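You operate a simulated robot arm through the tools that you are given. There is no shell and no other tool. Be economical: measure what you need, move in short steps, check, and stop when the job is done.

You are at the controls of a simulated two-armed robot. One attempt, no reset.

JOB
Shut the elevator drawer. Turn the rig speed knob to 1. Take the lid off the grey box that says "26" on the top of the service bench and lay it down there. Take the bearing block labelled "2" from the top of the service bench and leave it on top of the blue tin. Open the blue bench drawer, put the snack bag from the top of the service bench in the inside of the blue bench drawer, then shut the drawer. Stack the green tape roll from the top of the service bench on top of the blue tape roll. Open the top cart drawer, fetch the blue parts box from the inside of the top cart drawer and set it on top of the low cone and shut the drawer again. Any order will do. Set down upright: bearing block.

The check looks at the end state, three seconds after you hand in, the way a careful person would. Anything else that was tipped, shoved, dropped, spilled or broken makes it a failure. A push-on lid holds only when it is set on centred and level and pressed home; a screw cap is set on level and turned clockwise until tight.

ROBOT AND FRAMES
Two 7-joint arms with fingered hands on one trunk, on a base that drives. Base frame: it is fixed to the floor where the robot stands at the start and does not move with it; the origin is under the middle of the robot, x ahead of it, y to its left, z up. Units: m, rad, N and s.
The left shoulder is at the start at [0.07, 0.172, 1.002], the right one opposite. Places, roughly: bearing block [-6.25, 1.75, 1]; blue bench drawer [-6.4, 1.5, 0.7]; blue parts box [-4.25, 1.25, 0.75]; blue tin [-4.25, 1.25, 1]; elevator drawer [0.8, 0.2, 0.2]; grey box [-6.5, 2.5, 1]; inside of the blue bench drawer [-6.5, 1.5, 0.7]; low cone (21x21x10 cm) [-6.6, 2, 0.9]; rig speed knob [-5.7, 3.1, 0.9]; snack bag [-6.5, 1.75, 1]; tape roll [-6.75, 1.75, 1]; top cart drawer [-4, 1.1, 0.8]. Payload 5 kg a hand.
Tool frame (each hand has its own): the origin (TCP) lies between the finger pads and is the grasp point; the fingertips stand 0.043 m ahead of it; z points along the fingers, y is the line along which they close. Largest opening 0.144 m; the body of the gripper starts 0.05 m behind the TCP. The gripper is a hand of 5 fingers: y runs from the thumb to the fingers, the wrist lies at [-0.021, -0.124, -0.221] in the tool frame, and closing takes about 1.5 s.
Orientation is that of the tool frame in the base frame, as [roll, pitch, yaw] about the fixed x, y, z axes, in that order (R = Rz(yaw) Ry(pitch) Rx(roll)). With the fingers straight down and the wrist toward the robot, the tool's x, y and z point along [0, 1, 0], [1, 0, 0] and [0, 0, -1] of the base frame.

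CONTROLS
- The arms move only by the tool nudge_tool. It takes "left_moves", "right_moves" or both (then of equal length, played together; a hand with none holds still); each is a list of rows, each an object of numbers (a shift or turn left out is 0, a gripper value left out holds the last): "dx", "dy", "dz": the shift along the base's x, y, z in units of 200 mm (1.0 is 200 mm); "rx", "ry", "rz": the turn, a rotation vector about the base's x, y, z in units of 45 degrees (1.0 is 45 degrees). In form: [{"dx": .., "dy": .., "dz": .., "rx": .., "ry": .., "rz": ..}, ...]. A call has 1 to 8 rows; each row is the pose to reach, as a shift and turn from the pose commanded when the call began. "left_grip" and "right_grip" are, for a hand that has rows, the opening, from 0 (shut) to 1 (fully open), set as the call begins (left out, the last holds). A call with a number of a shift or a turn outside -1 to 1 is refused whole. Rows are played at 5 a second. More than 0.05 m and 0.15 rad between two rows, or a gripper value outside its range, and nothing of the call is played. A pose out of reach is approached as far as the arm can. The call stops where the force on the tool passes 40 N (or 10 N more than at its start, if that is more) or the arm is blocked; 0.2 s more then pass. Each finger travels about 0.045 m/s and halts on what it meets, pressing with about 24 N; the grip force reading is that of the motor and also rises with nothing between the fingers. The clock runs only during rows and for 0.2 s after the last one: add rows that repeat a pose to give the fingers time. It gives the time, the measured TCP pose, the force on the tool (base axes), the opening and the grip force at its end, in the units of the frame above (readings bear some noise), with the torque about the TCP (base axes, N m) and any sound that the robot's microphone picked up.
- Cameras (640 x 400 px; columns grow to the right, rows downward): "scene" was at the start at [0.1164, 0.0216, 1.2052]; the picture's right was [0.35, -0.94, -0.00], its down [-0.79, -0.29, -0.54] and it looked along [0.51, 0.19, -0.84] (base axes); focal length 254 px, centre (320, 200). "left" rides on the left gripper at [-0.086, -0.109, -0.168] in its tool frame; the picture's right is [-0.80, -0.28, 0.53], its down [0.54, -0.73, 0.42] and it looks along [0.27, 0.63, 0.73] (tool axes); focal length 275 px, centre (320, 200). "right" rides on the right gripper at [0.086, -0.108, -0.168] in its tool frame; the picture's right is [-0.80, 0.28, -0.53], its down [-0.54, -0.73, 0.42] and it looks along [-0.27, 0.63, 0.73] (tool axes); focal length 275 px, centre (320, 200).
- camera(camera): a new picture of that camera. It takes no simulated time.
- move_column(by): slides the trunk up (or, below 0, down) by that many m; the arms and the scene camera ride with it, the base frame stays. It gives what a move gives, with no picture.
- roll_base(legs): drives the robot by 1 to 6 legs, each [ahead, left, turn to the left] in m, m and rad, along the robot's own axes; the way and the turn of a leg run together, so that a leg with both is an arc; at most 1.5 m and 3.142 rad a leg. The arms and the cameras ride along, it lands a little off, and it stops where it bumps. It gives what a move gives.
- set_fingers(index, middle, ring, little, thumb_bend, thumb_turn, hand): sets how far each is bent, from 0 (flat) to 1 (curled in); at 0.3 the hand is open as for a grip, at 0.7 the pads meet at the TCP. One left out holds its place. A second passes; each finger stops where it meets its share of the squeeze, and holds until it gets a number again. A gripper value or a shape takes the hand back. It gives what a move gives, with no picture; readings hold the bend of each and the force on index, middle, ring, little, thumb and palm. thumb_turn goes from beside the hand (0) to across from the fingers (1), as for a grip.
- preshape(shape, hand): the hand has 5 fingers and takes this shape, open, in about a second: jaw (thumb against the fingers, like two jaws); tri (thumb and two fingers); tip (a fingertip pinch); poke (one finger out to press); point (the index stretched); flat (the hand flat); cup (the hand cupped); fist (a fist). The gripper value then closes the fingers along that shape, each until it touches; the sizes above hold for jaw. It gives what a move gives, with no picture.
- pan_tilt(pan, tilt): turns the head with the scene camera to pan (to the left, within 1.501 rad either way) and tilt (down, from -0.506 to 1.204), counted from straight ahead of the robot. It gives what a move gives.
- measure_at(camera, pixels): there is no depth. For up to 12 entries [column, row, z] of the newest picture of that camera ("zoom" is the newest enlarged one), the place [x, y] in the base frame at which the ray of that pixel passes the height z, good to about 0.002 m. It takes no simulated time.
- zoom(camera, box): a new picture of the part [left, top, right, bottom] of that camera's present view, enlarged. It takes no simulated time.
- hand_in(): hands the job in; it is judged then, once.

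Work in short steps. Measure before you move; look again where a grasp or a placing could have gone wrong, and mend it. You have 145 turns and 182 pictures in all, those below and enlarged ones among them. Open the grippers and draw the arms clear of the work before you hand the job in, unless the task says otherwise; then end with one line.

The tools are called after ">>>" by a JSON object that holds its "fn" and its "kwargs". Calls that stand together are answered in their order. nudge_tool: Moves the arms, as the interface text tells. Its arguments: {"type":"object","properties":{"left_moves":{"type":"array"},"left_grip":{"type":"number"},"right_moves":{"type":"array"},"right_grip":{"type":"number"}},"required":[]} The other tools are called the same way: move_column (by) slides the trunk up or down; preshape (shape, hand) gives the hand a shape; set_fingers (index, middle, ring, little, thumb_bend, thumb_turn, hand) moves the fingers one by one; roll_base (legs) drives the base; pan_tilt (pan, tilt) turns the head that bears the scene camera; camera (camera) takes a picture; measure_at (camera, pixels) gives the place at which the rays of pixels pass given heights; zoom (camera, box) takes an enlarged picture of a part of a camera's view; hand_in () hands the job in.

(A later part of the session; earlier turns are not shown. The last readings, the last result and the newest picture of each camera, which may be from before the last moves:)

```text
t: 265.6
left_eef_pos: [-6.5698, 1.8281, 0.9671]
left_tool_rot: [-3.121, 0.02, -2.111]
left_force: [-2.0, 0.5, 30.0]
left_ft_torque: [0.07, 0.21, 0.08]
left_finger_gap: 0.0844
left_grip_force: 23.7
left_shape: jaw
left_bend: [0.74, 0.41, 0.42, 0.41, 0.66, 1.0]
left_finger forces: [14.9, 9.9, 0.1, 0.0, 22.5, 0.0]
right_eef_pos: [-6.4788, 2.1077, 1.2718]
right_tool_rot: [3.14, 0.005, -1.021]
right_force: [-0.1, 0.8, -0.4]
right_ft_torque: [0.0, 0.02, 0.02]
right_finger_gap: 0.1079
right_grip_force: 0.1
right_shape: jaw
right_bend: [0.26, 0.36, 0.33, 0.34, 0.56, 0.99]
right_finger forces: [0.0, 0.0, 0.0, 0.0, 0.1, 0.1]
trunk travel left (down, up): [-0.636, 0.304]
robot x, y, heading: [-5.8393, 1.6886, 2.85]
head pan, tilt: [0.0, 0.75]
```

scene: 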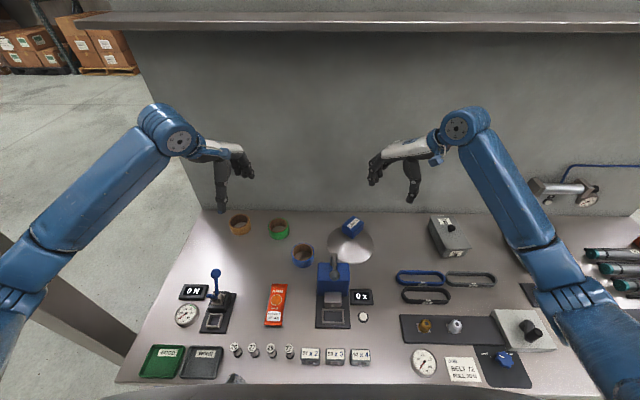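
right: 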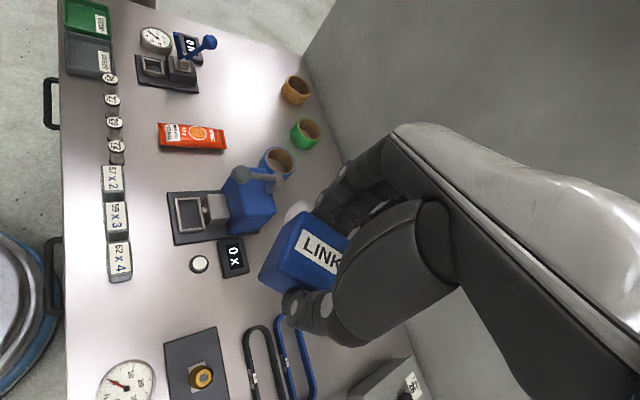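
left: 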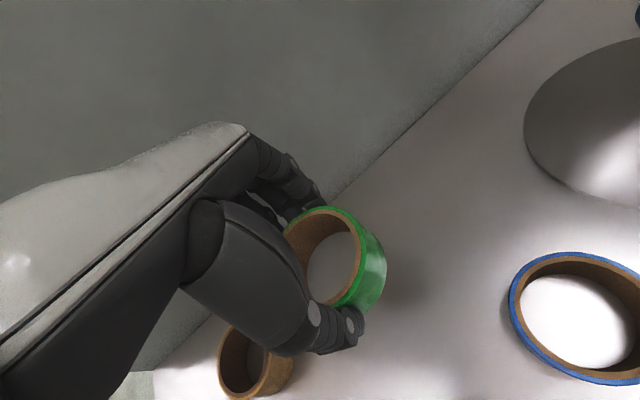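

Seated (30 N). I ease up 4 mm, release, and lift the hand clear.

>>> {"fn": "nudge_tool", "kwargs": {"left_moves": [{"dz": 0.01}, {"dz": 0.02}]}}

>>> {"fn": "nudge_tool", "kwargs": {"left_moves": [{"dz": 0}, {"dz": 0}, {"dz": 0}, {"dz": 0}, {"dz": 0}, {"dz": 0}, {"dz": 0}], "left_grip": 1.0}}

>>> {"fn": "nudge_tool", "kwargs": {"left_moves": [{"dz": 0.1}, {"dz": 0.25}, {"dz": 0.45}, {"dz": 0.65}, {"dz": 0.85}, {"dz": 1.0}]}}

>>> {"fn": "zoom", "kwargs": {"camera": "scene", "box": [160, 200, 360, 370]}}

```text
t: 266.2
left_eef_pos: [-6.5683, 1.8267, 0.9667]
left_tool_rot: [-3.114, 0.022, -2.11]
left_force: [-2.5, 3.0, 20.3]
left_ft_torque: [0.29, 0.47, 0.05]
left_finger_gap: 0.0843
left_grip_force: 24.0
left_shape: jaw
left_bend: [0.74, 0.4, 0.42, 0.41, 0.67, 1.0]
left_finger forces: [15.4, 10.2, 0.0, 0.0, 20.9, 0.0]
right_eef_pos: [-6.4802, 2.1072, 1.2707]
right_tool_rot: [3.14, 0.003, -1.021]
right_force: [0.9, 0.8, 0.3]
right_ft_torque: [0.0, -0.03, 0.01]
right_finger_gap: 0.1076
right_grip_force: 0.2
right_shape: jaw
right_bend: [0.26, 0.36, 0.33, 0.34, 0.56, 0.99]
right_finger forces: [0.0, 0.0, 0.1, 0.0, 0.0, 0.0]
trunk travel left (down, up): [-0.636, 0.304]
robot x, y, heading: [-5.8394, 1.6814, 2.853]
head pan, tilt: [0.0, 0.75]
```

```text
t: 267.8
left_eef_pos: [-6.5693, 1.827, 0.9662]
left_tool_rot: [-3.113, 0.021, -2.11]
left_force: [0.3, 0.0, 0.5]
left_ft_torque: [0.0, -0.01, 0.02]
left_finger_gap: 0.1437
left_grip_force: 0.1
left_shape: jaw
left_bend: [0.3, 0.3, 0.3, 0.3, 0.3, 0.98]
left_finger forces: [0.1, 0.0, 0.0, 0.0, 0.0, 0.1]
right_eef_pos: [-6.4816, 2.1093, 1.2689]
right_tool_rot: [3.141, 0.003, -1.022]
right_force: [0.2, -0.3, -1.1]
right_ft_torque: [0.02, -0.03, -0.01]
right_finger_gap: 0.1079
right_grip_force: 0.1
right_shape: jaw
right_bend: [0.26, 0.36, 0.33, 0.34, 0.56, 0.99]
right_finger forces: [0.1, 0.1, 0.0, 0.0, 0.2, 0.0]
trunk travel left (down, up): [-0.636, 0.304]
robot x, y, heading: [-5.8352, 1.6853, 2.847]
head pan, tilt: [0.0, 0.75]
```

```text
t: 269.2
left_eef_pos: [-6.5715, 1.8278, 1.1684]
left_tool_rot: [-3.113, 0.019, -2.111]
left_force: [0.0, -0.5, -0.3]
left_ft_torque: [0.0, 0.05, 0.0]
left_finger_gap: 0.1436
left_grip_force: 0.0
left_shape: jaw
left_bend: [0.3, 0.3, 0.3, 0.3, 0.3, 0.98]
left_finger forces: [0.1, 0.0, 0.0, 0.0, 0.0, 0.0]
right_eef_pos: [-6.4804, 2.1098, 1.2706]
right_tool_rot: [3.141, 0.002, -1.024]
right_force: [0.3, 0.4, 0.7]
right_ft_torque: [0.05, -0.02, 0.0]
right_finger_gap: 0.1077
right_grip_force: 0.1
right_shape: jaw
right_bend: [0.26, 0.36, 0.33, 0.34, 0.56, 0.99]
right_finger forces: [0.1, 0.0, 0.1, 0.1, 0.0, 0.1]
trunk travel left (down, up): [-0.636, 0.304]
robot x, y, heading: [-5.8362, 1.6823, 2.853]
head pan, tilt: [0.0, 0.75]
```

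```text
2.35 times, centred on (260, 285) of scene
```

zoom: 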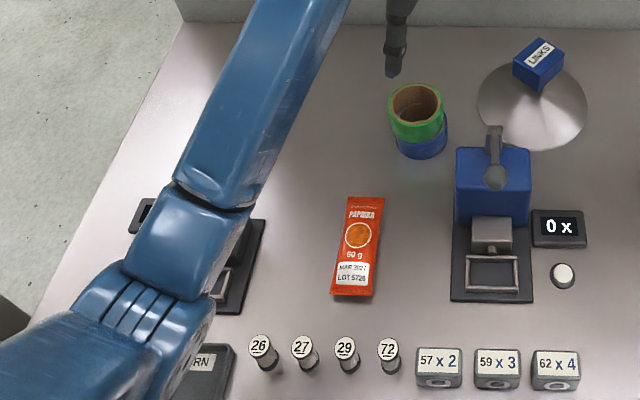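

Stacked nicely. Next is the lid of the grey box "26" with the right hand; I retract the left hand and look at the box.

>>> {"fn": "nudge_tool", "kwargs": {"left_moves": [{"dx": 0.15, "dy": -0.15, "dz": 0.15}, {"dx": 0.3, "dy": -0.3, "dz": 0.3}, {"dx": 0.45, "dy": -0.45, "dz": 0.45}, {"dx": 0.6, "dy": -0.6, "dz": 0.6}]}}

>>> {"fn": "zoom", "kwargs": {"camera": "scene", "box": [340, 200, 560, 340]}}

>>> {"fn": "camera", "kwargs": {"camera": "right"}}

```text
refused: row 1 steps farther than a row can; nothing moved
```

```text
2.86 times, centred on (450, 270) of scene
```

zoom: 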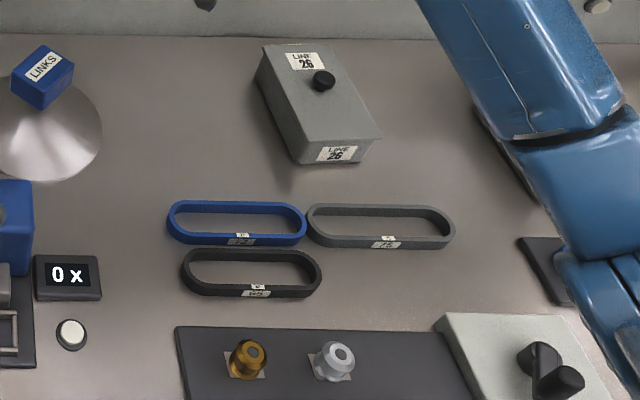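

```text
77 pictures are left
```

right: 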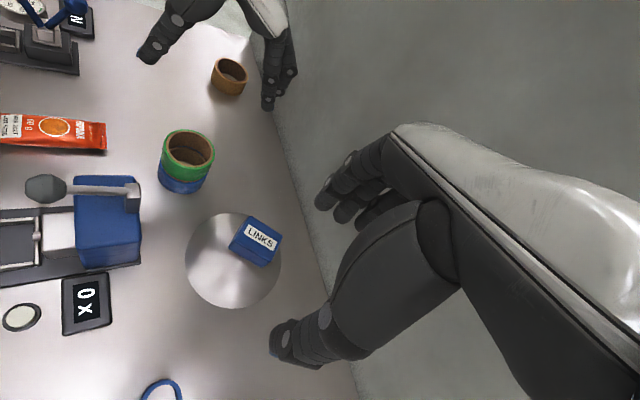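

I zoom on the box "26" for its lid seam, and retract the left hand in shorter steps.

>>> {"fn": "nudge_tool", "kwargs": {"left_moves": [{"dx": 0.1, "dy": -0.12, "dz": 0.12}, {"dx": 0.2, "dy": -0.24, "dz": 0.24}, {"dx": 0.3, "dy": -0.36, "dz": 0.36}, {"dx": 0.4, "dy": -0.5, "dz": 0.5}, {"dx": 0.5, "dy": -0.6, "dz": 0.6}]}}

>>> {"fn": "zoom", "kwargs": {"camera": "scene", "box": [415, 205, 485, 265]}}

>>> {"fn": "zoom", "kwargs": {"camera": "left", "box": [200, 0, 640, 280]}}

```text
t: 270.4
left_eef_pos: [-6.4686, 1.7055, 1.2875]
left_tool_rot: [-3.114, 0.02, -2.111]
left_force: [0.5, -0.2, 0.0]
left_ft_torque: [-0.01, 0.02, 0.04]
left_finger_gap: 0.1438
left_grip_force: 0.0
left_shape: jaw
left_bend: [0.3, 0.3, 0.3, 0.3, 0.3, 0.98]
left_finger forces: [0.1, 0.0, 0.0, 0.0, 0.0, 0.1]
right_eef_pos: [-6.4793, 2.1079, 1.2699]
right_tool_rot: [-3.141, 0.004, -1.023]
right_force: [0.0, 0.0, 0.8]
right_ft_torque: [0.02, 0.01, -0.01]
right_finger_gap: 0.1077
right_grip_force: 0.0
right_shape: jaw
right_bend: [0.26, 0.36, 0.33, 0.34, 0.56, 0.99]
right_finger forces: [0.0, 0.0, 0.0, 0.1, 0.0, 0.1]
trunk travel left (down, up): [-0.636, 0.304]
robot x, y, heading: [-5.8401, 1.6858, 2.854]
head pan, tilt: [0.0, 0.75]
```

```text
6.67 times, centred on (450, 235) of scene
```

zoom: 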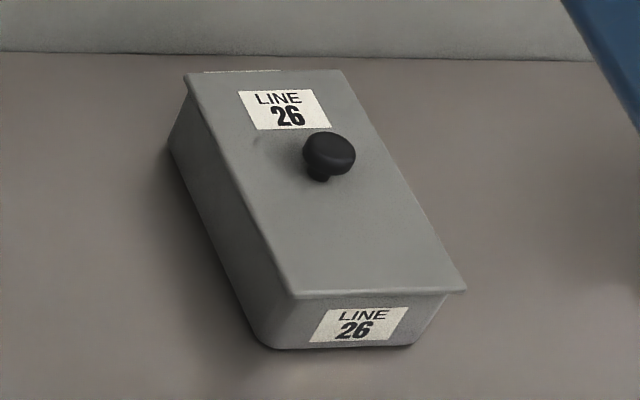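

```text
1.43 times, centred on (420, 140) of left
```

zoom: 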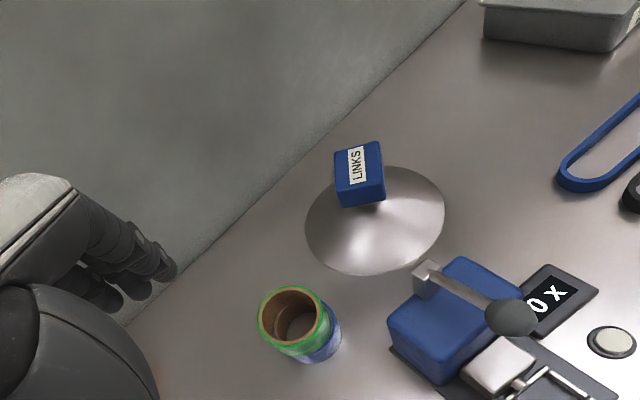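

The lid is a thin plate with a black knob. I slide the robot 0.45 m right so the right hand is well placed, and look again.

>>> {"fn": "roll_base", "kwargs": {"legs": [[0, -0.45, 0]]}}

>>> {"fn": "camera", "kwargs": {"camera": "scene"}}

>>> {"fn": "camera", "kwargs": {"camera": "left"}}

```text
t: 273.1
left_eef_pos: [-6.3411, 2.1371, 1.2864]
left_tool_rot: [-3.112, 0.021, -2.108]
left_force: [0.5, 0.0, 0.8]
left_ft_torque: [0.04, -0.01, 0.0]
left_finger_gap: 0.1438
left_grip_force: 0.0
left_shape: jaw
left_bend: [0.3, 0.3, 0.3, 0.3, 0.3, 0.98]
left_finger forces: [0.0, 0.0, 0.0, 0.0, 0.0, 0.1]
right_eef_pos: [-6.3531, 2.5378, 1.2697]
right_tool_rot: [-3.14, 0.002, -1.02]
right_force: [-1.0, -0.8, 0.3]
right_ft_torque: [0.0, -0.04, -0.03]
right_finger_gap: 0.1079
right_grip_force: 0.0
right_shape: jaw
right_bend: [0.26, 0.36, 0.33, 0.34, 0.56, 0.99]
right_finger forces: [0.0, 0.1, 0.1, 0.0, 0.0, 0.0]
trunk travel left (down, up): [-0.636, 0.304]
robot x, y, heading: [-5.7104, 2.1185, 2.848]
head pan, tilt: [0.0, 0.75]
```

```text
74 pictures are left
```

scene: 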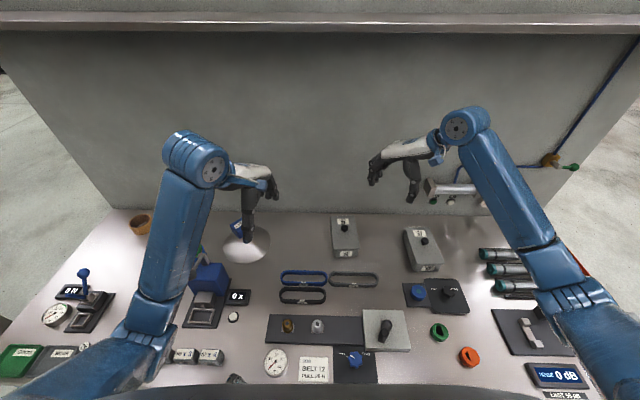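

```text
73 pictures are left
```

left: 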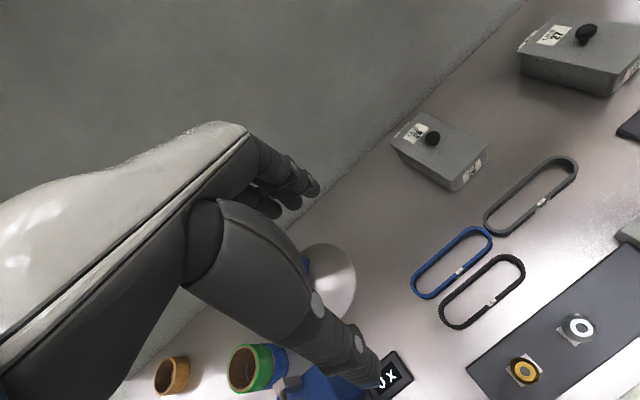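

I triangulate the lid knob and lid corners using scene and left pictures.

>>> {"fn": "zoom", "kwargs": {"camera": "scene", "box": [315, 205, 375, 265]}}

>>> {"fn": "measure_at", "kwargs": {"camera": "left", "pixels": [[432, 137, 0.96], [432, 137, 0.98], [432, 137, 0.94], [392, 142, 0.93], [417, 113, 0.93], [488, 153, 0.93], [453, 180, 0.93], [392, 142, 0.95], [453, 180, 0.95]]}}

>>> {"fn": "measure_at", "kwargs": {"camera": "scene", "pixels": [[343, 227, 0.96], [343, 227, 0.98], [343, 227, 0.94]]}}

```text
6.67 times, centred on (345, 235) of scene
```

zoom: 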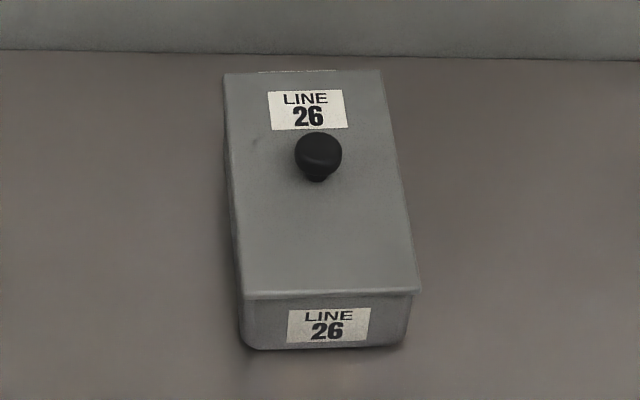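

```text
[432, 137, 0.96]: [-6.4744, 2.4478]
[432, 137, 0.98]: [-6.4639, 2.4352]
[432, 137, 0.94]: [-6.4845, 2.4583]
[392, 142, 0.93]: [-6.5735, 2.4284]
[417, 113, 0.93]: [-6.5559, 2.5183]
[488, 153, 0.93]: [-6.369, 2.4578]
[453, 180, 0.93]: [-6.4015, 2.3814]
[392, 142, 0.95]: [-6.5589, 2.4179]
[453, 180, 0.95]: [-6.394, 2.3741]
```

```text
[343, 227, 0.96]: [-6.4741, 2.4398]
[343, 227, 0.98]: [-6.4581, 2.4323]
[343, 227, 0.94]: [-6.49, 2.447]
```

Knob centre ≈(-6.471,2.443), z≈0.965; free space lies between cone and box (centre shift of −0.185 m along the bench). I move the left hand aside and bring the right hand above the knob with a small opening.

>>> {"fn": "nudge_tool", "kwargs": {"left_moves": [{"dx": 0.05, "dy": -0.2}, {"dx": 0.1, "dy": -0.4}, {"dx": 0.15, "dy": -0.6}, {"dx": 0.15, "dy": -0.75}, {"dx": 0.15, "dy": -0.75}, {"dx": 0.15, "dy": -0.75}, {"dx": 0.15, "dy": -0.75}], "right_moves": [{"dx": -0.15, "dy": -0.1}, {"dx": -0.3, "dy": -0.2, "dz": -0.1}, {"dx": -0.45, "dy": -0.35, "dz": -0.2}, {"dx": -0.59, "dy": -0.475, "dz": -0.3}, {"dx": -0.59, "dy": -0.475, "dz": -0.5}, {"dx": -0.59, "dy": -0.475, "dz": -0.7}, {"dx": -0.59, "dy": -0.475, "dz": -0.9}], "right_grip": 0.45}}

>>> {"fn": "zoom", "kwargs": {"camera": "scene", "box": [300, 170, 400, 260]}}

>>> {"fn": "camera", "kwargs": {"camera": "right"}}

```text
t: 274.7
left_eef_pos: [-6.3119, 1.9858, 1.2857]
left_tool_rot: [-3.114, 0.023, -2.11]
left_force: [-0.8, 0.1, 0.3]
left_ft_torque: [0.05, 0.01, 0.0]
left_finger_gap: 0.1437
left_grip_force: 0.0
left_shape: jaw
left_bend: [0.3, 0.3, 0.3, 0.3, 0.3, 0.98]
left_finger forces: [0.1, 0.1, 0.0, 0.0, 0.0, 0.0]
right_eef_pos: [-6.473, 2.4452, 1.0885]
right_tool_rot: [-3.142, 0.004, -1.018]
right_force: [-1.4, 0.0, 1.3]
right_ft_torque: [-0.03, -0.03, 0.04]
right_finger_gap: 0.0649
right_grip_force: 0.1
right_shape: jaw
right_bend: [0.74, 0.47, 0.44, 0.42, 0.72, 1.0]
right_finger forces: [0.0, 0.0, 0.1, 0.0, 0.0, 0.1]
trunk travel left (down, up): [-0.636, 0.304]
robot x, y, heading: [-5.7098, 2.1194, 2.854]
head pan, tilt: [0.0, 0.75]
```

```text
4.44 times, centred on (350, 215) of scene
```

zoom: 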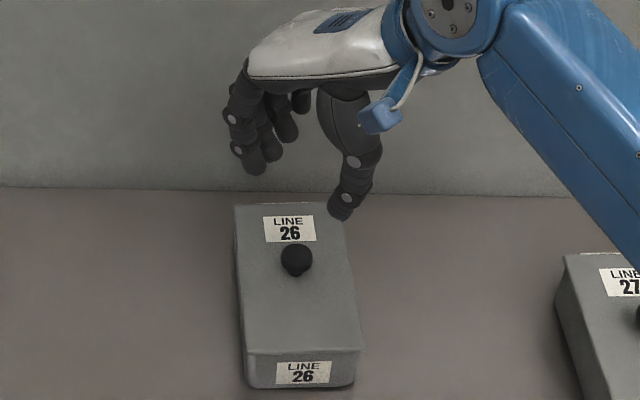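

```text
70 pictures are left
```

right: 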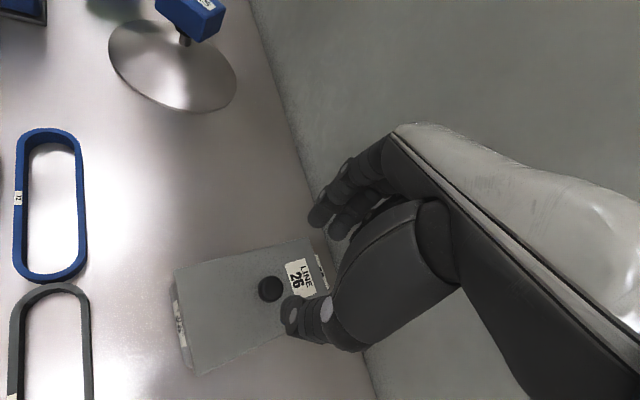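

>>> {"fn": "measure_at", "kwargs": {"camera": "right", "pixels": [[269, 288, 0.975], [269, 288, 0.965], [269, 288, 0.955], [172, 268, 0.93], [310, 236, 0.93], [192, 375, 0.93]]}}

>>> {"fn": "measure_at", "kwargs": {"camera": "zoom", "pixels": [[297, 254, 0.975], [297, 254, 0.965], [297, 254, 0.955], [244, 352, 0.93], [365, 352, 0.93], [236, 207, 0.93], [335, 204, 0.93]]}}

```text
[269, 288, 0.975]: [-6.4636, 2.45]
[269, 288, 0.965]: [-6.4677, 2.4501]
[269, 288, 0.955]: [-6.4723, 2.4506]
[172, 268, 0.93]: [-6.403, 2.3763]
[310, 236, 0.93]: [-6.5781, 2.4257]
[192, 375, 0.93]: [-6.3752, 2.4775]
```

```text
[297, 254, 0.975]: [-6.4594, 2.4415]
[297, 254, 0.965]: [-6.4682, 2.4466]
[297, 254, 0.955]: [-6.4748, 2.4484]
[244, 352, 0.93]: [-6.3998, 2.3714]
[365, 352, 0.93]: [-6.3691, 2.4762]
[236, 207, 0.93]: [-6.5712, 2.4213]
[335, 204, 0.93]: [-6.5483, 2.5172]
```

Lid top ≈0.927, knob at (-6.469,2.449). I descend to TCP z≈0.977 and grip the knob.

>>> {"fn": "nudge_tool", "kwargs": {"right_moves": [{"dx": 0.02, "dy": 0.02, "dz": -0.15}, {"dx": 0.02, "dy": 0.02, "dz": -0.3}, {"dx": 0.02, "dy": 0.02, "dz": -0.45}, {"dx": 0.02, "dy": 0.02, "dz": -0.555}]}}

>>> {"fn": "nudge_tool", "kwargs": {"right_moves": [{"dz": 0}, {"dz": 0}, {"dz": 0}, {"dz": 0}, {"dz": 0}, {"dz": 0}, {"dz": 0}], "right_grip": 0}}

>>> {"fn": "zoom", "kwargs": {"camera": "scene", "box": [300, 170, 400, 260]}}

```text
t: 275.7
left_eef_pos: [-6.3108, 1.9877, 1.2862]
left_tool_rot: [-3.114, 0.021, -2.109]
left_force: [-0.6, 0.2, -0.8]
left_ft_torque: [0.0, -0.01, 0.0]
left_finger_gap: 0.144
left_grip_force: 0.2
left_shape: jaw
left_bend: [0.3, 0.3, 0.3, 0.3, 0.3, 0.98]
left_finger forces: [0.0, 0.1, 0.1, 0.0, 0.1, 0.0]
right_eef_pos: [-6.4669, 2.4493, 0.9793]
right_tool_rot: [3.141, 0.004, -1.022]
right_force: [-0.2, -0.2, 0.5]
right_ft_torque: [-0.02, -0.01, -0.02]
right_finger_gap: 0.0653
right_grip_force: 0.0
right_shape: jaw
right_bend: [0.74, 0.47, 0.44, 0.42, 0.72, 1.0]
right_finger forces: [0.1, 0.1, 0.1, 0.1, 0.0, 0.1]
trunk travel left (down, up): [-0.636, 0.304]
robot x, y, heading: [-5.7109, 2.1146, 2.855]
head pan, tilt: [0.0, 0.75]
```

```text
t: 277.3
left_eef_pos: [-6.31, 1.9885, 1.2872]
left_tool_rot: [-3.115, 0.02, -2.109]
left_force: [-0.2, -0.8, 0.3]
left_ft_torque: [-0.01, 0.03, -0.01]
left_finger_gap: 0.1439
left_grip_force: 0.1
left_shape: jaw
left_bend: [0.3, 0.3, 0.3, 0.3, 0.3, 0.98]
left_finger forces: [0.0, 0.0, 0.0, 0.0, 0.1, 0.0]
right_eef_pos: [-6.4659, 2.45, 0.9789]
right_tool_rot: [-3.141, 0.001, -1.021]
right_force: [2.6, 0.1, 2.3]
right_ft_torque: [-0.01, 0.07, 0.02]
right_finger_gap: 0.0166
right_grip_force: 23.5
right_shape: jaw
right_bend: [0.72, 0.54, 0.63, 0.6, 0.73, 1.0]
right_finger forces: [7.5, 9.6, 0.0, 0.1, 13.8, 0.0]
trunk travel left (down, up): [-0.636, 0.304]
robot x, y, heading: [-5.7125, 2.118, 2.854]
head pan, tilt: [0.0, 0.75]
heard: snap
```

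```text
4.44 times, centred on (350, 215) of scene
```

zoom: 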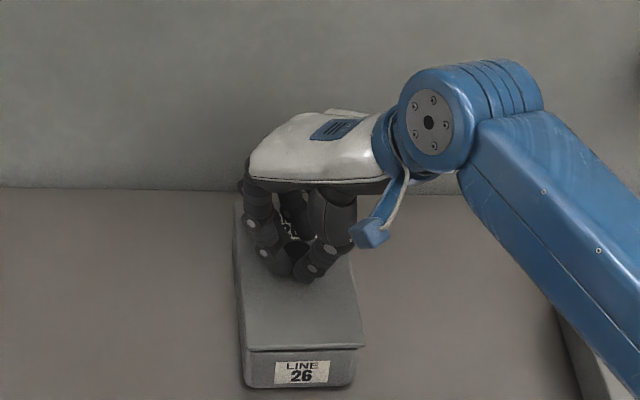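

Gripped the knob; a "snap" was heard (lid released). I lift it straight up.

>>> {"fn": "nudge_tool", "kwargs": {"right_moves": [{"dz": 0.04}, {"dz": 0.1}, {"dz": 0.2}, {"dz": 0.35}, {"dz": 0.5}]}}

>>> {"fn": "zoom", "kwargs": {"camera": "scene", "box": [270, 160, 400, 270]}}

```text
t: 278.5
left_eef_pos: [-6.3108, 1.9873, 1.2854]
left_tool_rot: [-3.114, 0.019, -2.11]
left_force: [-0.3, -0.1, 0.1]
left_ft_torque: [0.05, 0.02, -0.02]
left_finger_gap: 0.144
left_grip_force: 0.0
left_shape: jaw
left_bend: [0.3, 0.3, 0.3, 0.3, 0.3, 0.98]
left_finger forces: [0.0, 0.1, 0.0, 0.0, 0.0, 0.0]
right_eef_pos: [-6.4652, 2.4484, 1.0788]
right_tool_rot: [-3.14, 0.001, -1.02]
right_force: [0.0, -0.4, -0.2]
right_ft_torque: [0.01, 0.04, 0.02]
right_finger_gap: 0.0169
right_grip_force: 23.7
right_shape: jaw
right_bend: [0.72, 0.54, 0.63, 0.6, 0.73, 1.0]
right_finger forces: [7.3, 10.1, 0.1, 0.1, 12.8, 0.1]
trunk travel left (down, up): [-0.636, 0.304]
robot x, y, heading: [-5.7085, 2.1174, 2.851]
head pan, tilt: [0.0, 0.75]
```

```text
3.64 times, centred on (335, 215) of scene
```

zoom: 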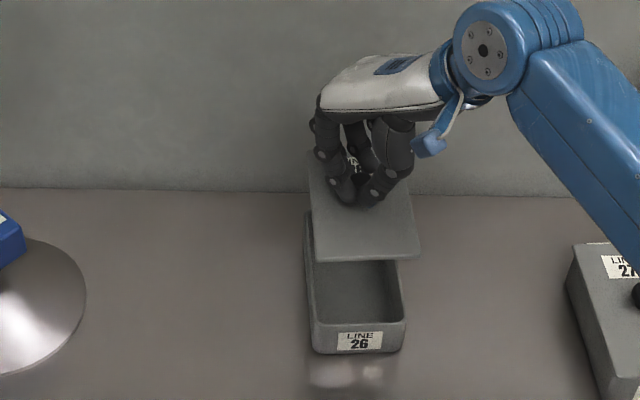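

Lid is off and the box is undisturbed. I carry it left 0.185 m along the bench and lower it to the surface.

>>> {"fn": "nudge_tool", "kwargs": {"right_moves": [{"dx": -0.07, "dy": -0.22}, {"dx": -0.14, "dy": -0.44}, {"dx": -0.21, "dy": -0.66}, {"dx": -0.28, "dy": -0.88}, {"dx": -0.28, "dy": -0.88, "dz": -0.2}, {"dx": -0.28, "dy": -0.88, "dz": -0.4}, {"dx": -0.28, "dy": -0.88, "dz": -0.55}]}}

>>> {"fn": "zoom", "kwargs": {"camera": "scene", "box": [220, 170, 400, 300]}}

```text
t: 280.1
left_eef_pos: [-6.3111, 1.9857, 1.2864]
left_tool_rot: [-3.116, 0.022, -2.109]
left_force: [-0.5, -1.4, 0.8]
left_ft_torque: [0.02, -0.01, 0.03]
left_finger_gap: 0.1436
left_grip_force: 0.0
left_shape: jaw
left_bend: [0.3, 0.3, 0.3, 0.3, 0.3, 0.98]
left_finger forces: [0.0, 0.0, 0.0, 0.0, 0.1, 0.0]
right_eef_pos: [-6.5236, 2.2743, 0.9668]
right_tool_rot: [-3.138, 0.005, -1.019]
right_force: [-0.6, -0.5, -0.9]
right_ft_torque: [0.0, -0.06, 0.0]
right_finger_gap: 0.0168
right_grip_force: 24.1
right_shape: jaw
right_bend: [0.72, 0.53, 0.63, 0.6, 0.73, 1.0]
right_finger forces: [7.1, 10.0, 0.0, 0.0, 12.8, 0.1]
trunk travel left (down, up): [-0.636, 0.304]
robot x, y, heading: [-5.7084, 2.1173, 2.853]
head pan, tilt: [0.0, 0.75]
```

```text
3.08 times, centred on (310, 235) of scene
```

zoom: 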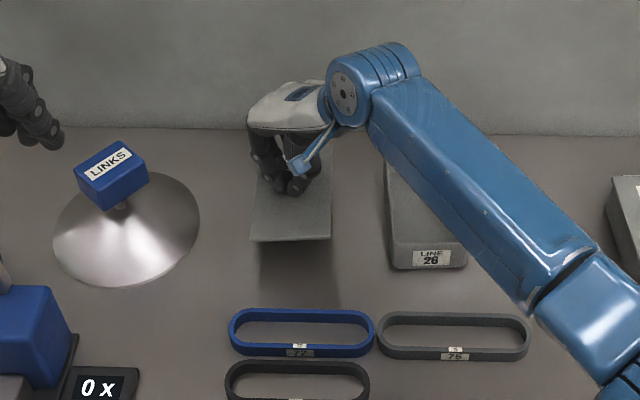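

Clear space all around the lid. I lower until it rests.

>>> {"fn": "nudge_tool", "kwargs": {"right_moves": [{"dz": -0.05}, {"dz": -0.1}, {"dz": -0.15}, {"dz": -0.18}]}}

>>> {"fn": "nudge_tool", "kwargs": {"right_moves": [{"dz": -0.02}, {"dz": -0.04}, {"dz": -0.06}]}}

```text
t: 281.1
left_eef_pos: [-6.3112, 1.9879, 1.2874]
left_tool_rot: [-3.114, 0.021, -2.11]
left_force: [0.3, -0.2, -0.8]
left_ft_torque: [0.0, 0.0, 0.0]
left_finger_gap: 0.1439
left_grip_force: 0.1
left_shape: jaw
left_bend: [0.3, 0.3, 0.3, 0.3, 0.3, 0.98]
left_finger forces: [0.0, 0.1, 0.0, 0.0, 0.0, 0.0]
right_eef_pos: [-6.5234, 2.2732, 0.9326]
right_tool_rot: [-3.14, 0.002, -1.021]
right_force: [-0.2, 0.5, 0.9]
right_ft_torque: [-0.01, 0.06, -0.02]
right_finger_gap: 0.0168
right_grip_force: 23.8
right_shape: jaw
right_bend: [0.72, 0.53, 0.63, 0.6, 0.73, 1.0]
right_finger forces: [7.3, 9.9, 0.0, 0.0, 12.9, 0.0]
trunk travel left (down, up): [-0.636, 0.304]
robot x, y, heading: [-5.7107, 2.1175, 2.855]
head pan, tilt: [0.0, 0.75]
```

```text
t: 281.9
left_eef_pos: [-6.3095, 1.9881, 1.2867]
left_tool_rot: [-3.117, 0.021, -2.109]
left_force: [1.1, -0.4, 0.1]
left_ft_torque: [0.03, 0.04, -0.01]
left_finger_gap: 0.1438
left_grip_force: 0.0
left_shape: jaw
left_bend: [0.3, 0.3, 0.3, 0.3, 0.3, 0.98]
left_finger forces: [0.0, 0.0, 0.0, 0.2, 0.0, 0.0]
right_eef_pos: [-6.523, 2.2736, 0.9229]
right_tool_rot: [3.14, 0.003, -1.02]
right_force: [0.7, -0.5, 11.6]
right_ft_torque: [0.02, 0.34, 0.0]
right_finger_gap: 0.0177
right_grip_force: 23.4
right_shape: jaw
right_bend: [0.73, 0.53, 0.63, 0.6, 0.73, 1.0]
right_finger forces: [7.4, 12.2, 0.0, 0.1, 15.1, 0.0]
trunk travel left (down, up): [-0.636, 0.304]
robot x, y, heading: [-5.7027, 2.1198, 2.853]
head pan, tilt: [0.0, 0.75]
```

Contact (11.6 N). I release to a modest opening and lift away.

>>> {"fn": "nudge_tool", "kwargs": {"right_moves": [{"dz": 0.005}, {"dz": 0.005}, {"dz": 0.005}, {"dz": 0.005}, {"dz": 0.005}], "right_grip": 0.45}}

>>> {"fn": "nudge_tool", "kwargs": {"right_moves": [{"dz": 0.15}, {"dz": 0.35}, {"dz": 0.55}, {"dz": 0.75}, {"dz": 0.95}]}}

>>> {"fn": "nudge_tool", "kwargs": {"right_moves": [{"dz": 0.15, "dx": 0.1, "dy": 0.1}, {"dz": 0.3, "dx": 0.2, "dy": 0.2}, {"dz": 0.45, "dx": 0.3, "dy": 0.35}, {"dz": 0.6, "dx": 0.4, "dy": 0.5}, {"dz": 0.75, "dx": 0.5, "dy": 0.65}]}}

>>> {"fn": "zoom", "kwargs": {"camera": "scene", "box": [200, 170, 440, 330]}}

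```text
t: 283.1
left_eef_pos: [-6.3103, 1.9887, 1.2855]
left_tool_rot: [-3.113, 0.021, -2.109]
left_force: [0.7, 0.1, 0.2]
left_ft_torque: [-0.03, -0.01, -0.01]
left_finger_gap: 0.1437
left_grip_force: 0.1
left_shape: jaw
left_bend: [0.3, 0.3, 0.3, 0.3, 0.3, 0.98]
left_finger forces: [0.0, 0.0, 0.0, 0.0, 0.1, 0.0]
right_eef_pos: [-6.5219, 2.2725, 0.9223]
right_tool_rot: [-3.14, 0.002, -1.021]
right_force: [-0.5, 0.0, 0.7]
right_ft_torque: [0.0, 0.02, -0.01]
right_finger_gap: 0.0642
right_grip_force: 0.1
right_shape: jaw
right_bend: [0.74, 0.47, 0.44, 0.42, 0.72, 1.0]
right_finger forces: [0.0, 0.1, 0.1, 0.1, 0.1, 0.0]
trunk travel left (down, up): [-0.636, 0.304]
robot x, y, heading: [-5.7114, 2.1148, 2.856]
head pan, tilt: [0.0, 0.75]
```

```text
t: 284.3
left_eef_pos: [-6.3093, 1.9872, 1.2869]
left_tool_rot: [-3.114, 0.02, -2.111]
left_force: [-0.7, -0.3, -0.4]
left_ft_torque: [0.0, 0.01, -0.02]
left_finger_gap: 0.1438
left_grip_force: 0.0
left_shape: jaw
left_bend: [0.3, 0.3, 0.3, 0.3, 0.3, 0.98]
left_finger forces: [0.1, 0.0, 0.1, 0.0, 0.0, 0.0]
right_eef_pos: [-6.5212, 2.2738, 1.1123]
right_tool_rot: [-3.138, 0.003, -1.022]
right_force: [1.0, 0.5, -0.8]
right_ft_torque: [-0.01, 0.06, -0.01]
right_finger_gap: 0.0645
right_grip_force: 0.1
right_shape: jaw
right_bend: [0.74, 0.47, 0.44, 0.42, 0.72, 1.0]
right_finger forces: [0.0, 0.0, 0.1, 0.0, 0.1, 0.0]
trunk travel left (down, up): [-0.636, 0.304]
robot x, y, heading: [-5.7092, 2.1154, 2.857]
head pan, tilt: [0.0, 0.75]
```

```text
t: 285.5
left_eef_pos: [-6.3085, 1.9882, 1.2871]
left_tool_rot: [-3.114, 0.021, -2.109]
left_force: [1.5, 0.3, 0.4]
left_ft_torque: [-0.04, 0.06, 0.02]
left_finger_gap: 0.1437
left_grip_force: 0.1
left_shape: jaw
left_bend: [0.3, 0.3, 0.3, 0.3, 0.3, 0.98]
left_finger forces: [0.0, 0.0, 0.1, 0.0, 0.1, 0.0]
right_eef_pos: [-6.4212, 2.4026, 1.2623]
right_tool_rot: [3.14, 0.001, -1.019]
right_force: [0.6, -0.9, -0.6]
right_ft_torque: [-0.01, 0.0, -0.01]
right_finger_gap: 0.0644
right_grip_force: 0.1
right_shape: jaw
right_bend: [0.74, 0.47, 0.44, 0.42, 0.72, 1.0]
right_finger forces: [0.0, 0.0, 0.0, 0.1, 0.0, 0.0]
trunk travel left (down, up): [-0.636, 0.304]
robot x, y, heading: [-5.7075, 2.1171, 2.85]
head pan, tilt: [0.0, 0.75]
```

```text
2.50 times, centred on (320, 250) of scene
```

zoom: 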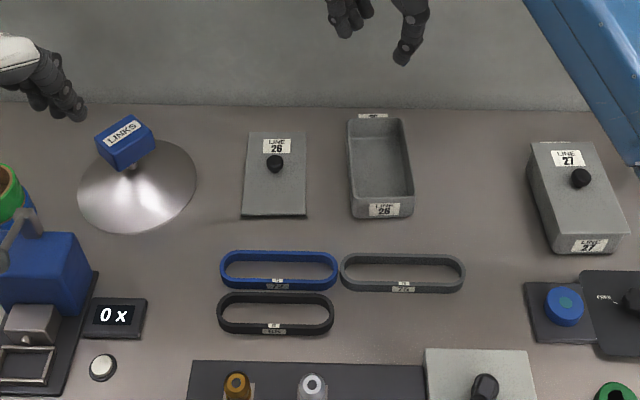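

The lid lies on the bench and the box is open. Next the rig speed knob at the right end: I back off 0.35 m and move 0.75 m right.

>>> {"fn": "roll_base", "kwargs": {"legs": [[-0.35, 0, 0], [0, -0.745, 0]]}}

>>> {"fn": "pan_tilt", "kwargs": {"pan": -0.25, "tilt": 0.85}}

>>> {"fn": "camera", "kwargs": {"camera": "scene"}}

>>> {"fn": "camera", "kwargs": {"camera": "right"}}

```text
t: 291.4
left_eef_pos: [-5.765, 2.6047, 1.2857]
left_tool_rot: [-3.114, 0.02, -2.106]
left_force: [0.0, 0.5, 0.7]
left_ft_torque: [0.0, -0.04, -0.01]
left_finger_gap: 0.1437
left_grip_force: 0.1
left_shape: jaw
left_bend: [0.3, 0.3, 0.3, 0.3, 0.3, 0.98]
left_finger forces: [0.0, 0.1, 0.1, 0.1, 0.1, 0.1]
right_eef_pos: [-5.8795, 3.0192, 1.2607]
right_tool_rot: [-3.141, 0.004, -1.017]
right_force: [0.5, -0.5, -0.2]
right_ft_torque: [-0.02, 0.02, 0.02]
right_finger_gap: 0.0646
right_grip_force: 0.1
right_shape: jaw
right_bend: [0.74, 0.47, 0.44, 0.42, 0.72, 1.0]
right_finger forces: [0.1, 0.0, 0.0, 0.0, 0.0, 0.0]
trunk travel left (down, up): [-0.636, 0.304]
robot x, y, heading: [-5.1628, 2.7398, 2.858]
head pan, tilt: [0.0, 0.75]
```

```text
t: 292.2
left_eef_pos: [-5.764, 2.6052, 1.2863]
left_tool_rot: [-3.115, 0.02, -2.107]
left_force: [0.5, 0.9, -0.2]
left_ft_torque: [-0.01, -0.03, 0.01]
left_finger_gap: 0.1439
left_grip_force: 0.0
left_shape: jaw
left_bend: [0.3, 0.3, 0.3, 0.3, 0.3, 0.98]
left_finger forces: [0.0, 0.0, 0.0, 0.1, 0.0, 0.0]
right_eef_pos: [-5.8787, 3.0195, 1.2614]
right_tool_rot: [-3.14, 0.001, -1.018]
right_force: [-0.2, -0.5, -0.4]
right_ft_torque: [0.03, 0.02, 0.02]
right_finger_gap: 0.0643
right_grip_force: 0.0
right_shape: jaw
right_bend: [0.74, 0.47, 0.44, 0.42, 0.72, 1.0]
right_finger forces: [0.0, 0.0, 0.0, 0.0, 0.1, 0.0]
trunk travel left (down, up): [-0.636, 0.304]
robot x, y, heading: [-5.1581, 2.7379, 2.86]
head pan, tilt: [-0.25, 0.85]
```

```text
65 pictures are left
```

scene: 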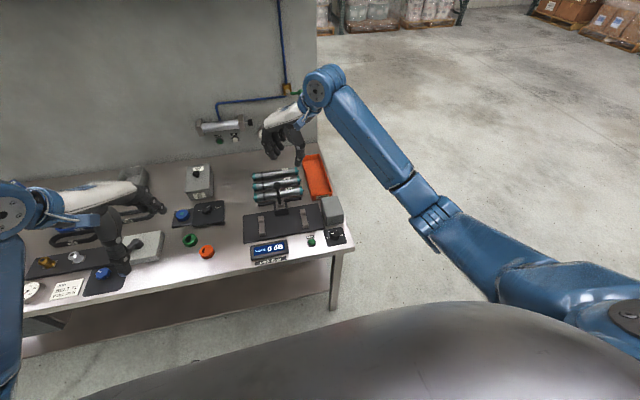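

```text
64 pictures are left
```

right: 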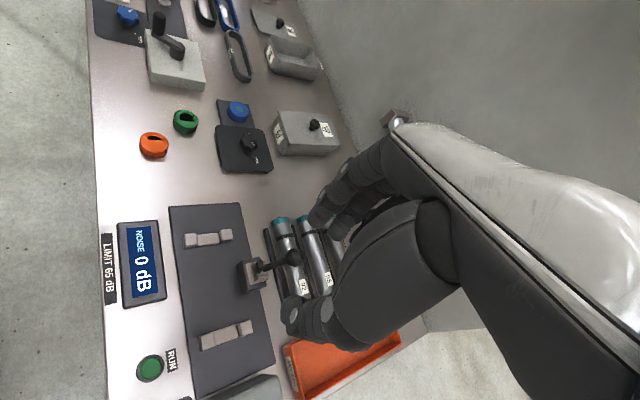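

The rig speed knob is at scene (335,236). I zoom in.

>>> {"fn": "zoom", "kwargs": {"camera": "scene", "box": [315, 222, 355, 250]}}

```text
14.29 times, centred on (335, 236) of scene
```

zoom: 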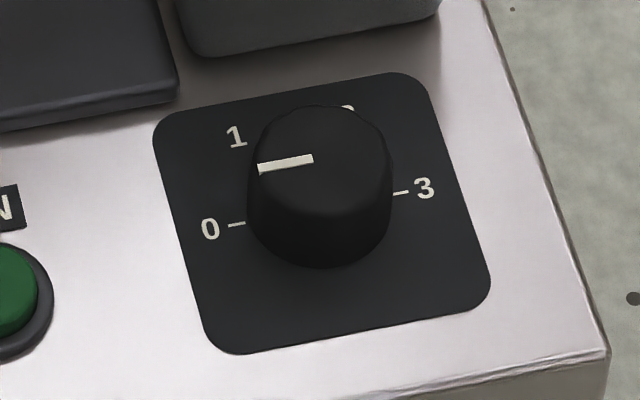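

Pointer is at 0; "1" is 60° clockwise. I measure the knob's base and top.

>>> {"fn": "measure_at", "kwargs": {"camera": "zoom", "pixels": [[318, 208, 0.87], [320, 160, 0.9], [320, 160, 0.91], [320, 160, 0.89], [248, 180, 0.9], [392, 165, 0.9], [237, 224, 0.87], [400, 192, 0.87]]}}

```text
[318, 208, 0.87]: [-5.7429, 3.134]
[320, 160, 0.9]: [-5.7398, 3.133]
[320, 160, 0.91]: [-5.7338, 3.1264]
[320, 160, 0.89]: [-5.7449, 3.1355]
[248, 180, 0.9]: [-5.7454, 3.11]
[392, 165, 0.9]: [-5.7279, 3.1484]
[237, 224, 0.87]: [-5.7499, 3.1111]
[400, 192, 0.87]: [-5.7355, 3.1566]
```

I check the grey wedge behind the knob for hand clearance.

>>> {"fn": "zoom", "kwargs": {"camera": "scene", "box": [290, 170, 370, 260]}}

```text
4.44 times, centred on (330, 215) of scene
```

zoom: 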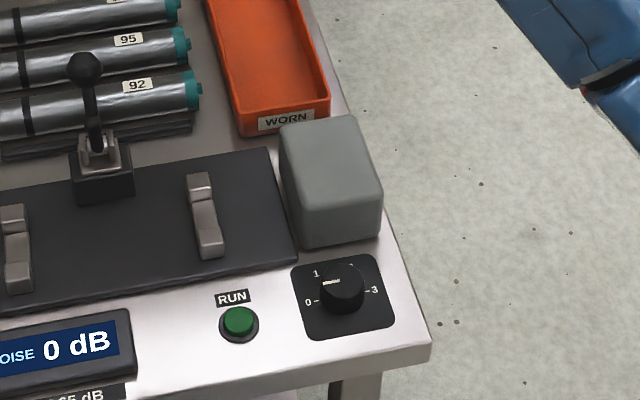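

>>> {"fn": "measure_at", "kwargs": {"camera": "zoom", "pixels": [[303, 248, 0.87], [380, 236, 0.87], [292, 187, 0.93], [292, 187, 0.96], [381, 183, 0.93], [381, 183, 0.96], [342, 290, 0.87], [344, 276, 0.895]]}}

```text
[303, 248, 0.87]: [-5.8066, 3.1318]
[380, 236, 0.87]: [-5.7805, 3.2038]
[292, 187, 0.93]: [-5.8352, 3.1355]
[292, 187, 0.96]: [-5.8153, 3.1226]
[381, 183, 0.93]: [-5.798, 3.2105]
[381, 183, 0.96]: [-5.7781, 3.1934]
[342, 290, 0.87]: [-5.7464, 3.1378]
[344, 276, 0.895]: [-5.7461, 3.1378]
```

The block's front is only 0.0575 m behind the knob axis and is ~0.96 high, so I want the hand's closing axis along the bench. I use the three-finger shape and yaw the right hand a further 45° above the knob.

>>> {"fn": "preshape", "kwargs": {"shape": "tri", "hand": "right"}}

>>> {"fn": "nudge_tool", "kwargs": {"right_moves": [{"rz": 0.17, "dx": 0.1, "dy": 0.1}, {"rz": 0.34, "dx": 0.25, "dy": 0.2}, {"rz": 0.51, "dx": 0.4, "dy": 0.3, "dz": -0.1}, {"rz": 0.68, "dx": 0.55, "dy": 0.4, "dz": -0.2}, {"rz": 0.85, "dx": 0.67, "dy": 0.5, "dz": -0.3}, {"rz": 1.0, "dx": 0.67, "dy": 0.585, "dz": -0.5}, {"rz": 1.0, "dx": 0.67, "dy": 0.585, "dz": -0.7}], "right_grip": 0.55}}

>>> {"fn": "zoom", "kwargs": {"camera": "scene", "box": [270, 150, 390, 260]}}

>>> {"fn": "camera", "kwargs": {"camera": "right"}}

```text
t: 293.1
left_eef_pos: [-5.7648, 2.6052, 1.286]
left_tool_rot: [-3.113, 0.021, -2.108]
left_force: [0.4, -0.2, 0.1]
left_ft_torque: [0.02, 0.0, 0.01]
left_finger_gap: 0.1438
left_grip_force: 0.1
left_shape: jaw
left_bend: [0.3, 0.3, 0.3, 0.3, 0.3, 0.98]
left_finger forces: [0.1, 0.0, 0.0, 0.0, 0.0, 0.1]
right_eef_pos: [-5.8795, 3.0191, 1.2609]
right_tool_rot: [-3.141, 0.001, -1.018]
right_force: [0.0, -0.6, -0.4]
right_ft_torque: [0.03, -0.04, 0.01]
right_finger_gap: 0.1437
right_grip_force: 0.0
right_shape: tri
right_bend: [0.3, 0.3, 0.99, 0.99, 0.3, 0.98]
right_finger forces: [0.1, 0.0, 0.1, 0.1, 0.1, 0.1]
trunk travel left (down, up): [-0.636, 0.304]
robot x, y, heading: [-5.1675, 2.7385, 2.86]
head pan, tilt: [-0.25, 0.85]
```

```text
t: 294.7
left_eef_pos: [-5.7646, 2.6057, 1.2853]
left_tool_rot: [-3.112, 0.021, -2.106]
left_force: [-0.4, -0.4, 0.3]
left_ft_torque: [-0.01, -0.03, 0.0]
left_finger_gap: 0.1438
left_grip_force: 0.1
left_shape: jaw
left_bend: [0.3, 0.3, 0.3, 0.3, 0.3, 0.98]
left_finger forces: [0.1, 0.0, 0.0, 0.0, 0.0, 0.1]
right_eef_pos: [-5.7457, 3.1373, 1.1214]
right_tool_rot: [-3.141, 0.001, -0.232]
right_force: [0.9, 0.0, 0.6]
right_ft_torque: [-0.03, -0.01, -0.03]
right_finger_gap: 0.0797
right_grip_force: 0.0
right_shape: tri
right_bend: [0.74, 0.43, 0.99, 0.99, 0.68, 1.0]
right_finger forces: [0.0, 0.0, 0.0, 0.0, 0.0, 0.0]
trunk travel left (down, up): [-0.636, 0.304]
robot x, y, heading: [-5.165, 2.7409, 2.855]
head pan, tilt: [-0.25, 0.85]
```

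```text
3.64 times, centred on (330, 205) of scene
```

zoom: 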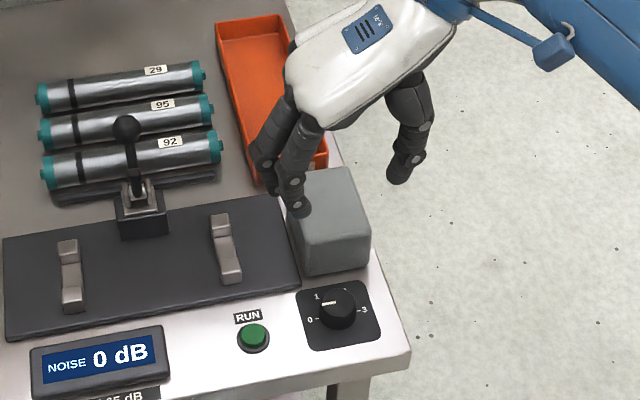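

```text
60 pictures are left
```

right: 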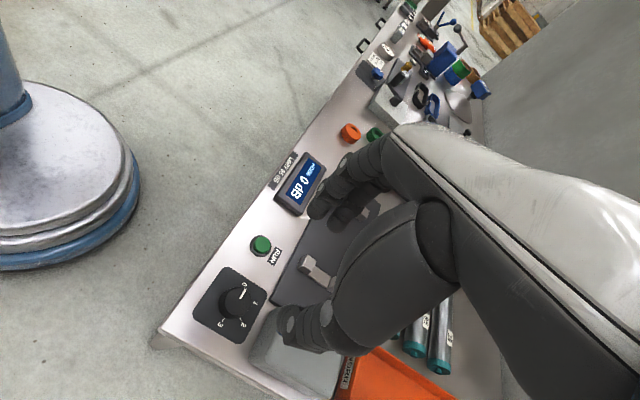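

The hand reached φ≈93°. I refine the knob axis using the right camera and descend to TCP z≈0.920.

>>> {"fn": "measure_at", "kwargs": {"camera": "right", "pixels": [[234, 303, 0.895], [234, 303, 0.885], [229, 309, 0.87]]}}

>>> {"fn": "nudge_tool", "kwargs": {"right_moves": [{"dz": -0.2}, {"dz": -0.4}, {"dz": -0.6}, {"dz": -0.8}, {"dz": -0.9}]}}

>>> {"fn": "zoom", "kwargs": {"camera": "scene", "box": [290, 170, 380, 260]}}

```text
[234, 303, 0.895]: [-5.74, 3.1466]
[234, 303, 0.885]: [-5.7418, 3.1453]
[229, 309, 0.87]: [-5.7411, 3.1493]
```

```text
t: 295.9
left_eef_pos: [-5.7653, 2.6061, 1.2857]
left_tool_rot: [-3.113, 0.022, -2.106]
left_force: [-0.3, 0.5, 0.2]
left_ft_torque: [-0.02, 0.0, 0.01]
left_finger_gap: 0.1437
left_grip_force: 0.1
left_shape: jaw
left_bend: [0.3, 0.3, 0.3, 0.3, 0.3, 0.98]
left_finger forces: [0.1, 0.0, 0.1, 0.0, 0.1, 0.1]
right_eef_pos: [-5.7458, 3.1371, 0.942]
right_tool_rot: [3.141, 0.002, -0.233]
right_force: [-0.3, 0.6, 0.7]
right_ft_torque: [0.05, -0.02, 0.0]
right_finger_gap: 0.0796
right_grip_force: 0.0
right_shape: tri
right_bend: [0.74, 0.43, 0.99, 0.99, 0.68, 1.0]
right_finger forces: [0.1, 0.0, 0.0, 0.0, 0.0, 0.0]
trunk travel left (down, up): [-0.636, 0.304]
robot x, y, heading: [-5.1647, 2.7366, 2.855]
head pan, tilt: [-0.25, 0.85]
```

```text
4.44 times, centred on (335, 215) of scene
```

zoom: 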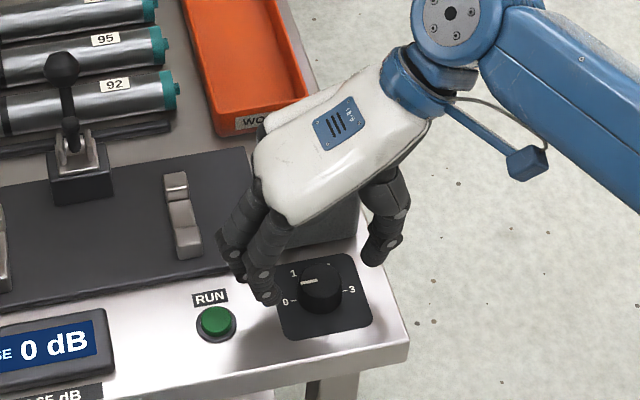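

Fingers straddle the knob nicely. I lower to z≈0.921 with a 4 mm correction and close.

>>> {"fn": "nudge_tool", "kwargs": {"right_moves": [{"dx": 0.01, "dy": 0.02, "dz": -0.06}, {"dx": 0.01, "dy": 0.02, "dz": -0.105}]}}

>>> {"fn": "nudge_tool", "kwargs": {"right_moves": [{"dz": 0}, {"dz": 0}, {"dz": 0}, {"dz": 0}, {"dz": 0}, {"dz": 0}, {"dz": 0}], "right_grip": 0}}

>>> {"fn": "zoom", "kwargs": {"camera": "scene", "box": [300, 200, 370, 260]}}

```text
t: 296.5
left_eef_pos: [-5.7647, 2.6048, 1.2866]
left_tool_rot: [-3.115, 0.022, -2.106]
left_force: [-0.3, 0.1, -0.6]
left_ft_torque: [-0.01, -0.03, 0.0]
left_finger_gap: 0.1437
left_grip_force: 0.1
left_shape: jaw
left_bend: [0.3, 0.3, 0.3, 0.3, 0.3, 0.98]
left_finger forces: [0.1, 0.1, 0.0, 0.1, 0.1, 0.1]
right_eef_pos: [-5.7435, 3.1411, 0.9204]
right_tool_rot: [3.141, 0.001, -0.232]
right_force: [0.1, -0.1, -1.1]
right_ft_torque: [0.0, -0.03, -0.03]
right_finger_gap: 0.0798
right_grip_force: 0.1
right_shape: tri
right_bend: [0.74, 0.43, 0.99, 0.99, 0.68, 1.0]
right_finger forces: [0.0, 0.1, 0.1, 0.0, 0.0, 0.0]
trunk travel left (down, up): [-0.636, 0.304]
robot x, y, heading: [-5.1661, 2.7373, 2.861]
head pan, tilt: [-0.25, 0.85]
```

```text
t: 298.1
left_eef_pos: [-5.7645, 2.6058, 1.2869]
left_tool_rot: [-3.113, 0.019, -2.104]
left_force: [1.0, -0.5, -0.3]
left_ft_torque: [0.03, 0.04, -0.02]
left_finger_gap: 0.1438
left_grip_force: 0.0
left_shape: jaw
left_bend: [0.3, 0.3, 0.3, 0.3, 0.3, 0.98]
left_finger forces: [0.1, 0.0, 0.0, 0.1, 0.1, 0.1]
right_eef_pos: [-5.7441, 3.1395, 0.9213]
right_tool_rot: [3.141, 0.0, -0.232]
right_force: [1.1, 0.1, 0.1]
right_ft_torque: [0.04, 0.01, -0.02]
right_finger_gap: 0.0298
right_grip_force: 24.1
right_shape: tri
right_bend: [0.73, 0.57, 1.0, 1.0, 0.74, 1.0]
right_finger forces: [9.0, 10.1, 0.0, 0.1, 19.2, 0.0]
trunk travel left (down, up): [-0.636, 0.304]
robot x, y, heading: [-5.1662, 2.7373, 2.856]
head pan, tilt: [-0.25, 0.85]
```

```text
6.67 times, centred on (335, 230) of scene
```

zoom: 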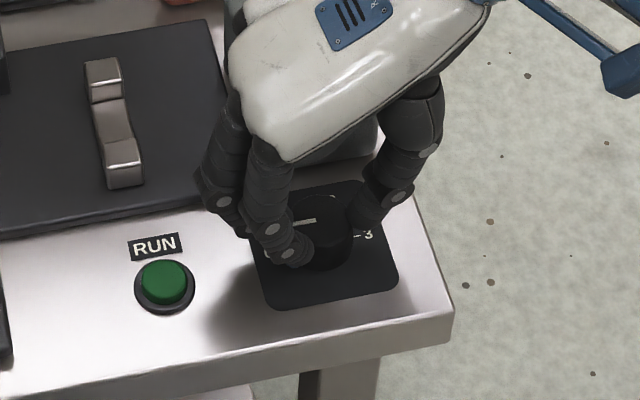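

Firm grip on the knob. I turn it clockwise in two parts.

>>> {"fn": "nudge_tool", "kwargs": {"right_moves": [{"rz": -0.14}, {"rz": -0.28}, {"rz": -0.42}, {"rz": -0.56}, {"rz": -0.7}]}}

>>> {"fn": "zoom", "kwargs": {"camera": "scene", "box": [300, 200, 370, 260]}}

```text
t: 299.3
left_eef_pos: [-5.7644, 2.6044, 1.2867]
left_tool_rot: [-3.113, 0.021, -2.106]
left_force: [0.1, 0.0, 1.0]
left_ft_torque: [0.03, 0.0, 0.01]
left_finger_gap: 0.1438
left_grip_force: 0.0
left_shape: jaw
left_bend: [0.3, 0.3, 0.3, 0.3, 0.3, 0.98]
left_finger forces: [0.1, 0.1, 0.0, 0.0, 0.0, 0.0]
right_eef_pos: [-5.7434, 3.1387, 0.9208]
right_tool_rot: [-3.141, 0.003, -0.783]
right_force: [-1.1, -9.1, 0.4]
right_ft_torque: [-0.32, 0.06, 0.07]
right_finger_gap: 0.0292
right_grip_force: 24.1
right_shape: tri
right_bend: [0.73, 0.57, 1.0, 1.0, 0.75, 1.0]
right_finger forces: [12.6, 12.8, 0.0, 0.1, 16.6, 0.0]
trunk travel left (down, up): [-0.636, 0.304]
robot x, y, heading: [-5.1643, 2.7367, 2.857]
head pan, tilt: [-0.25, 0.85]
```

```text
6.67 times, centred on (335, 230) of scene
```

zoom: 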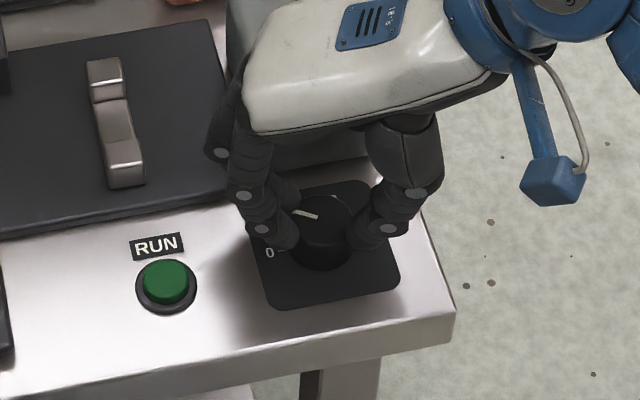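

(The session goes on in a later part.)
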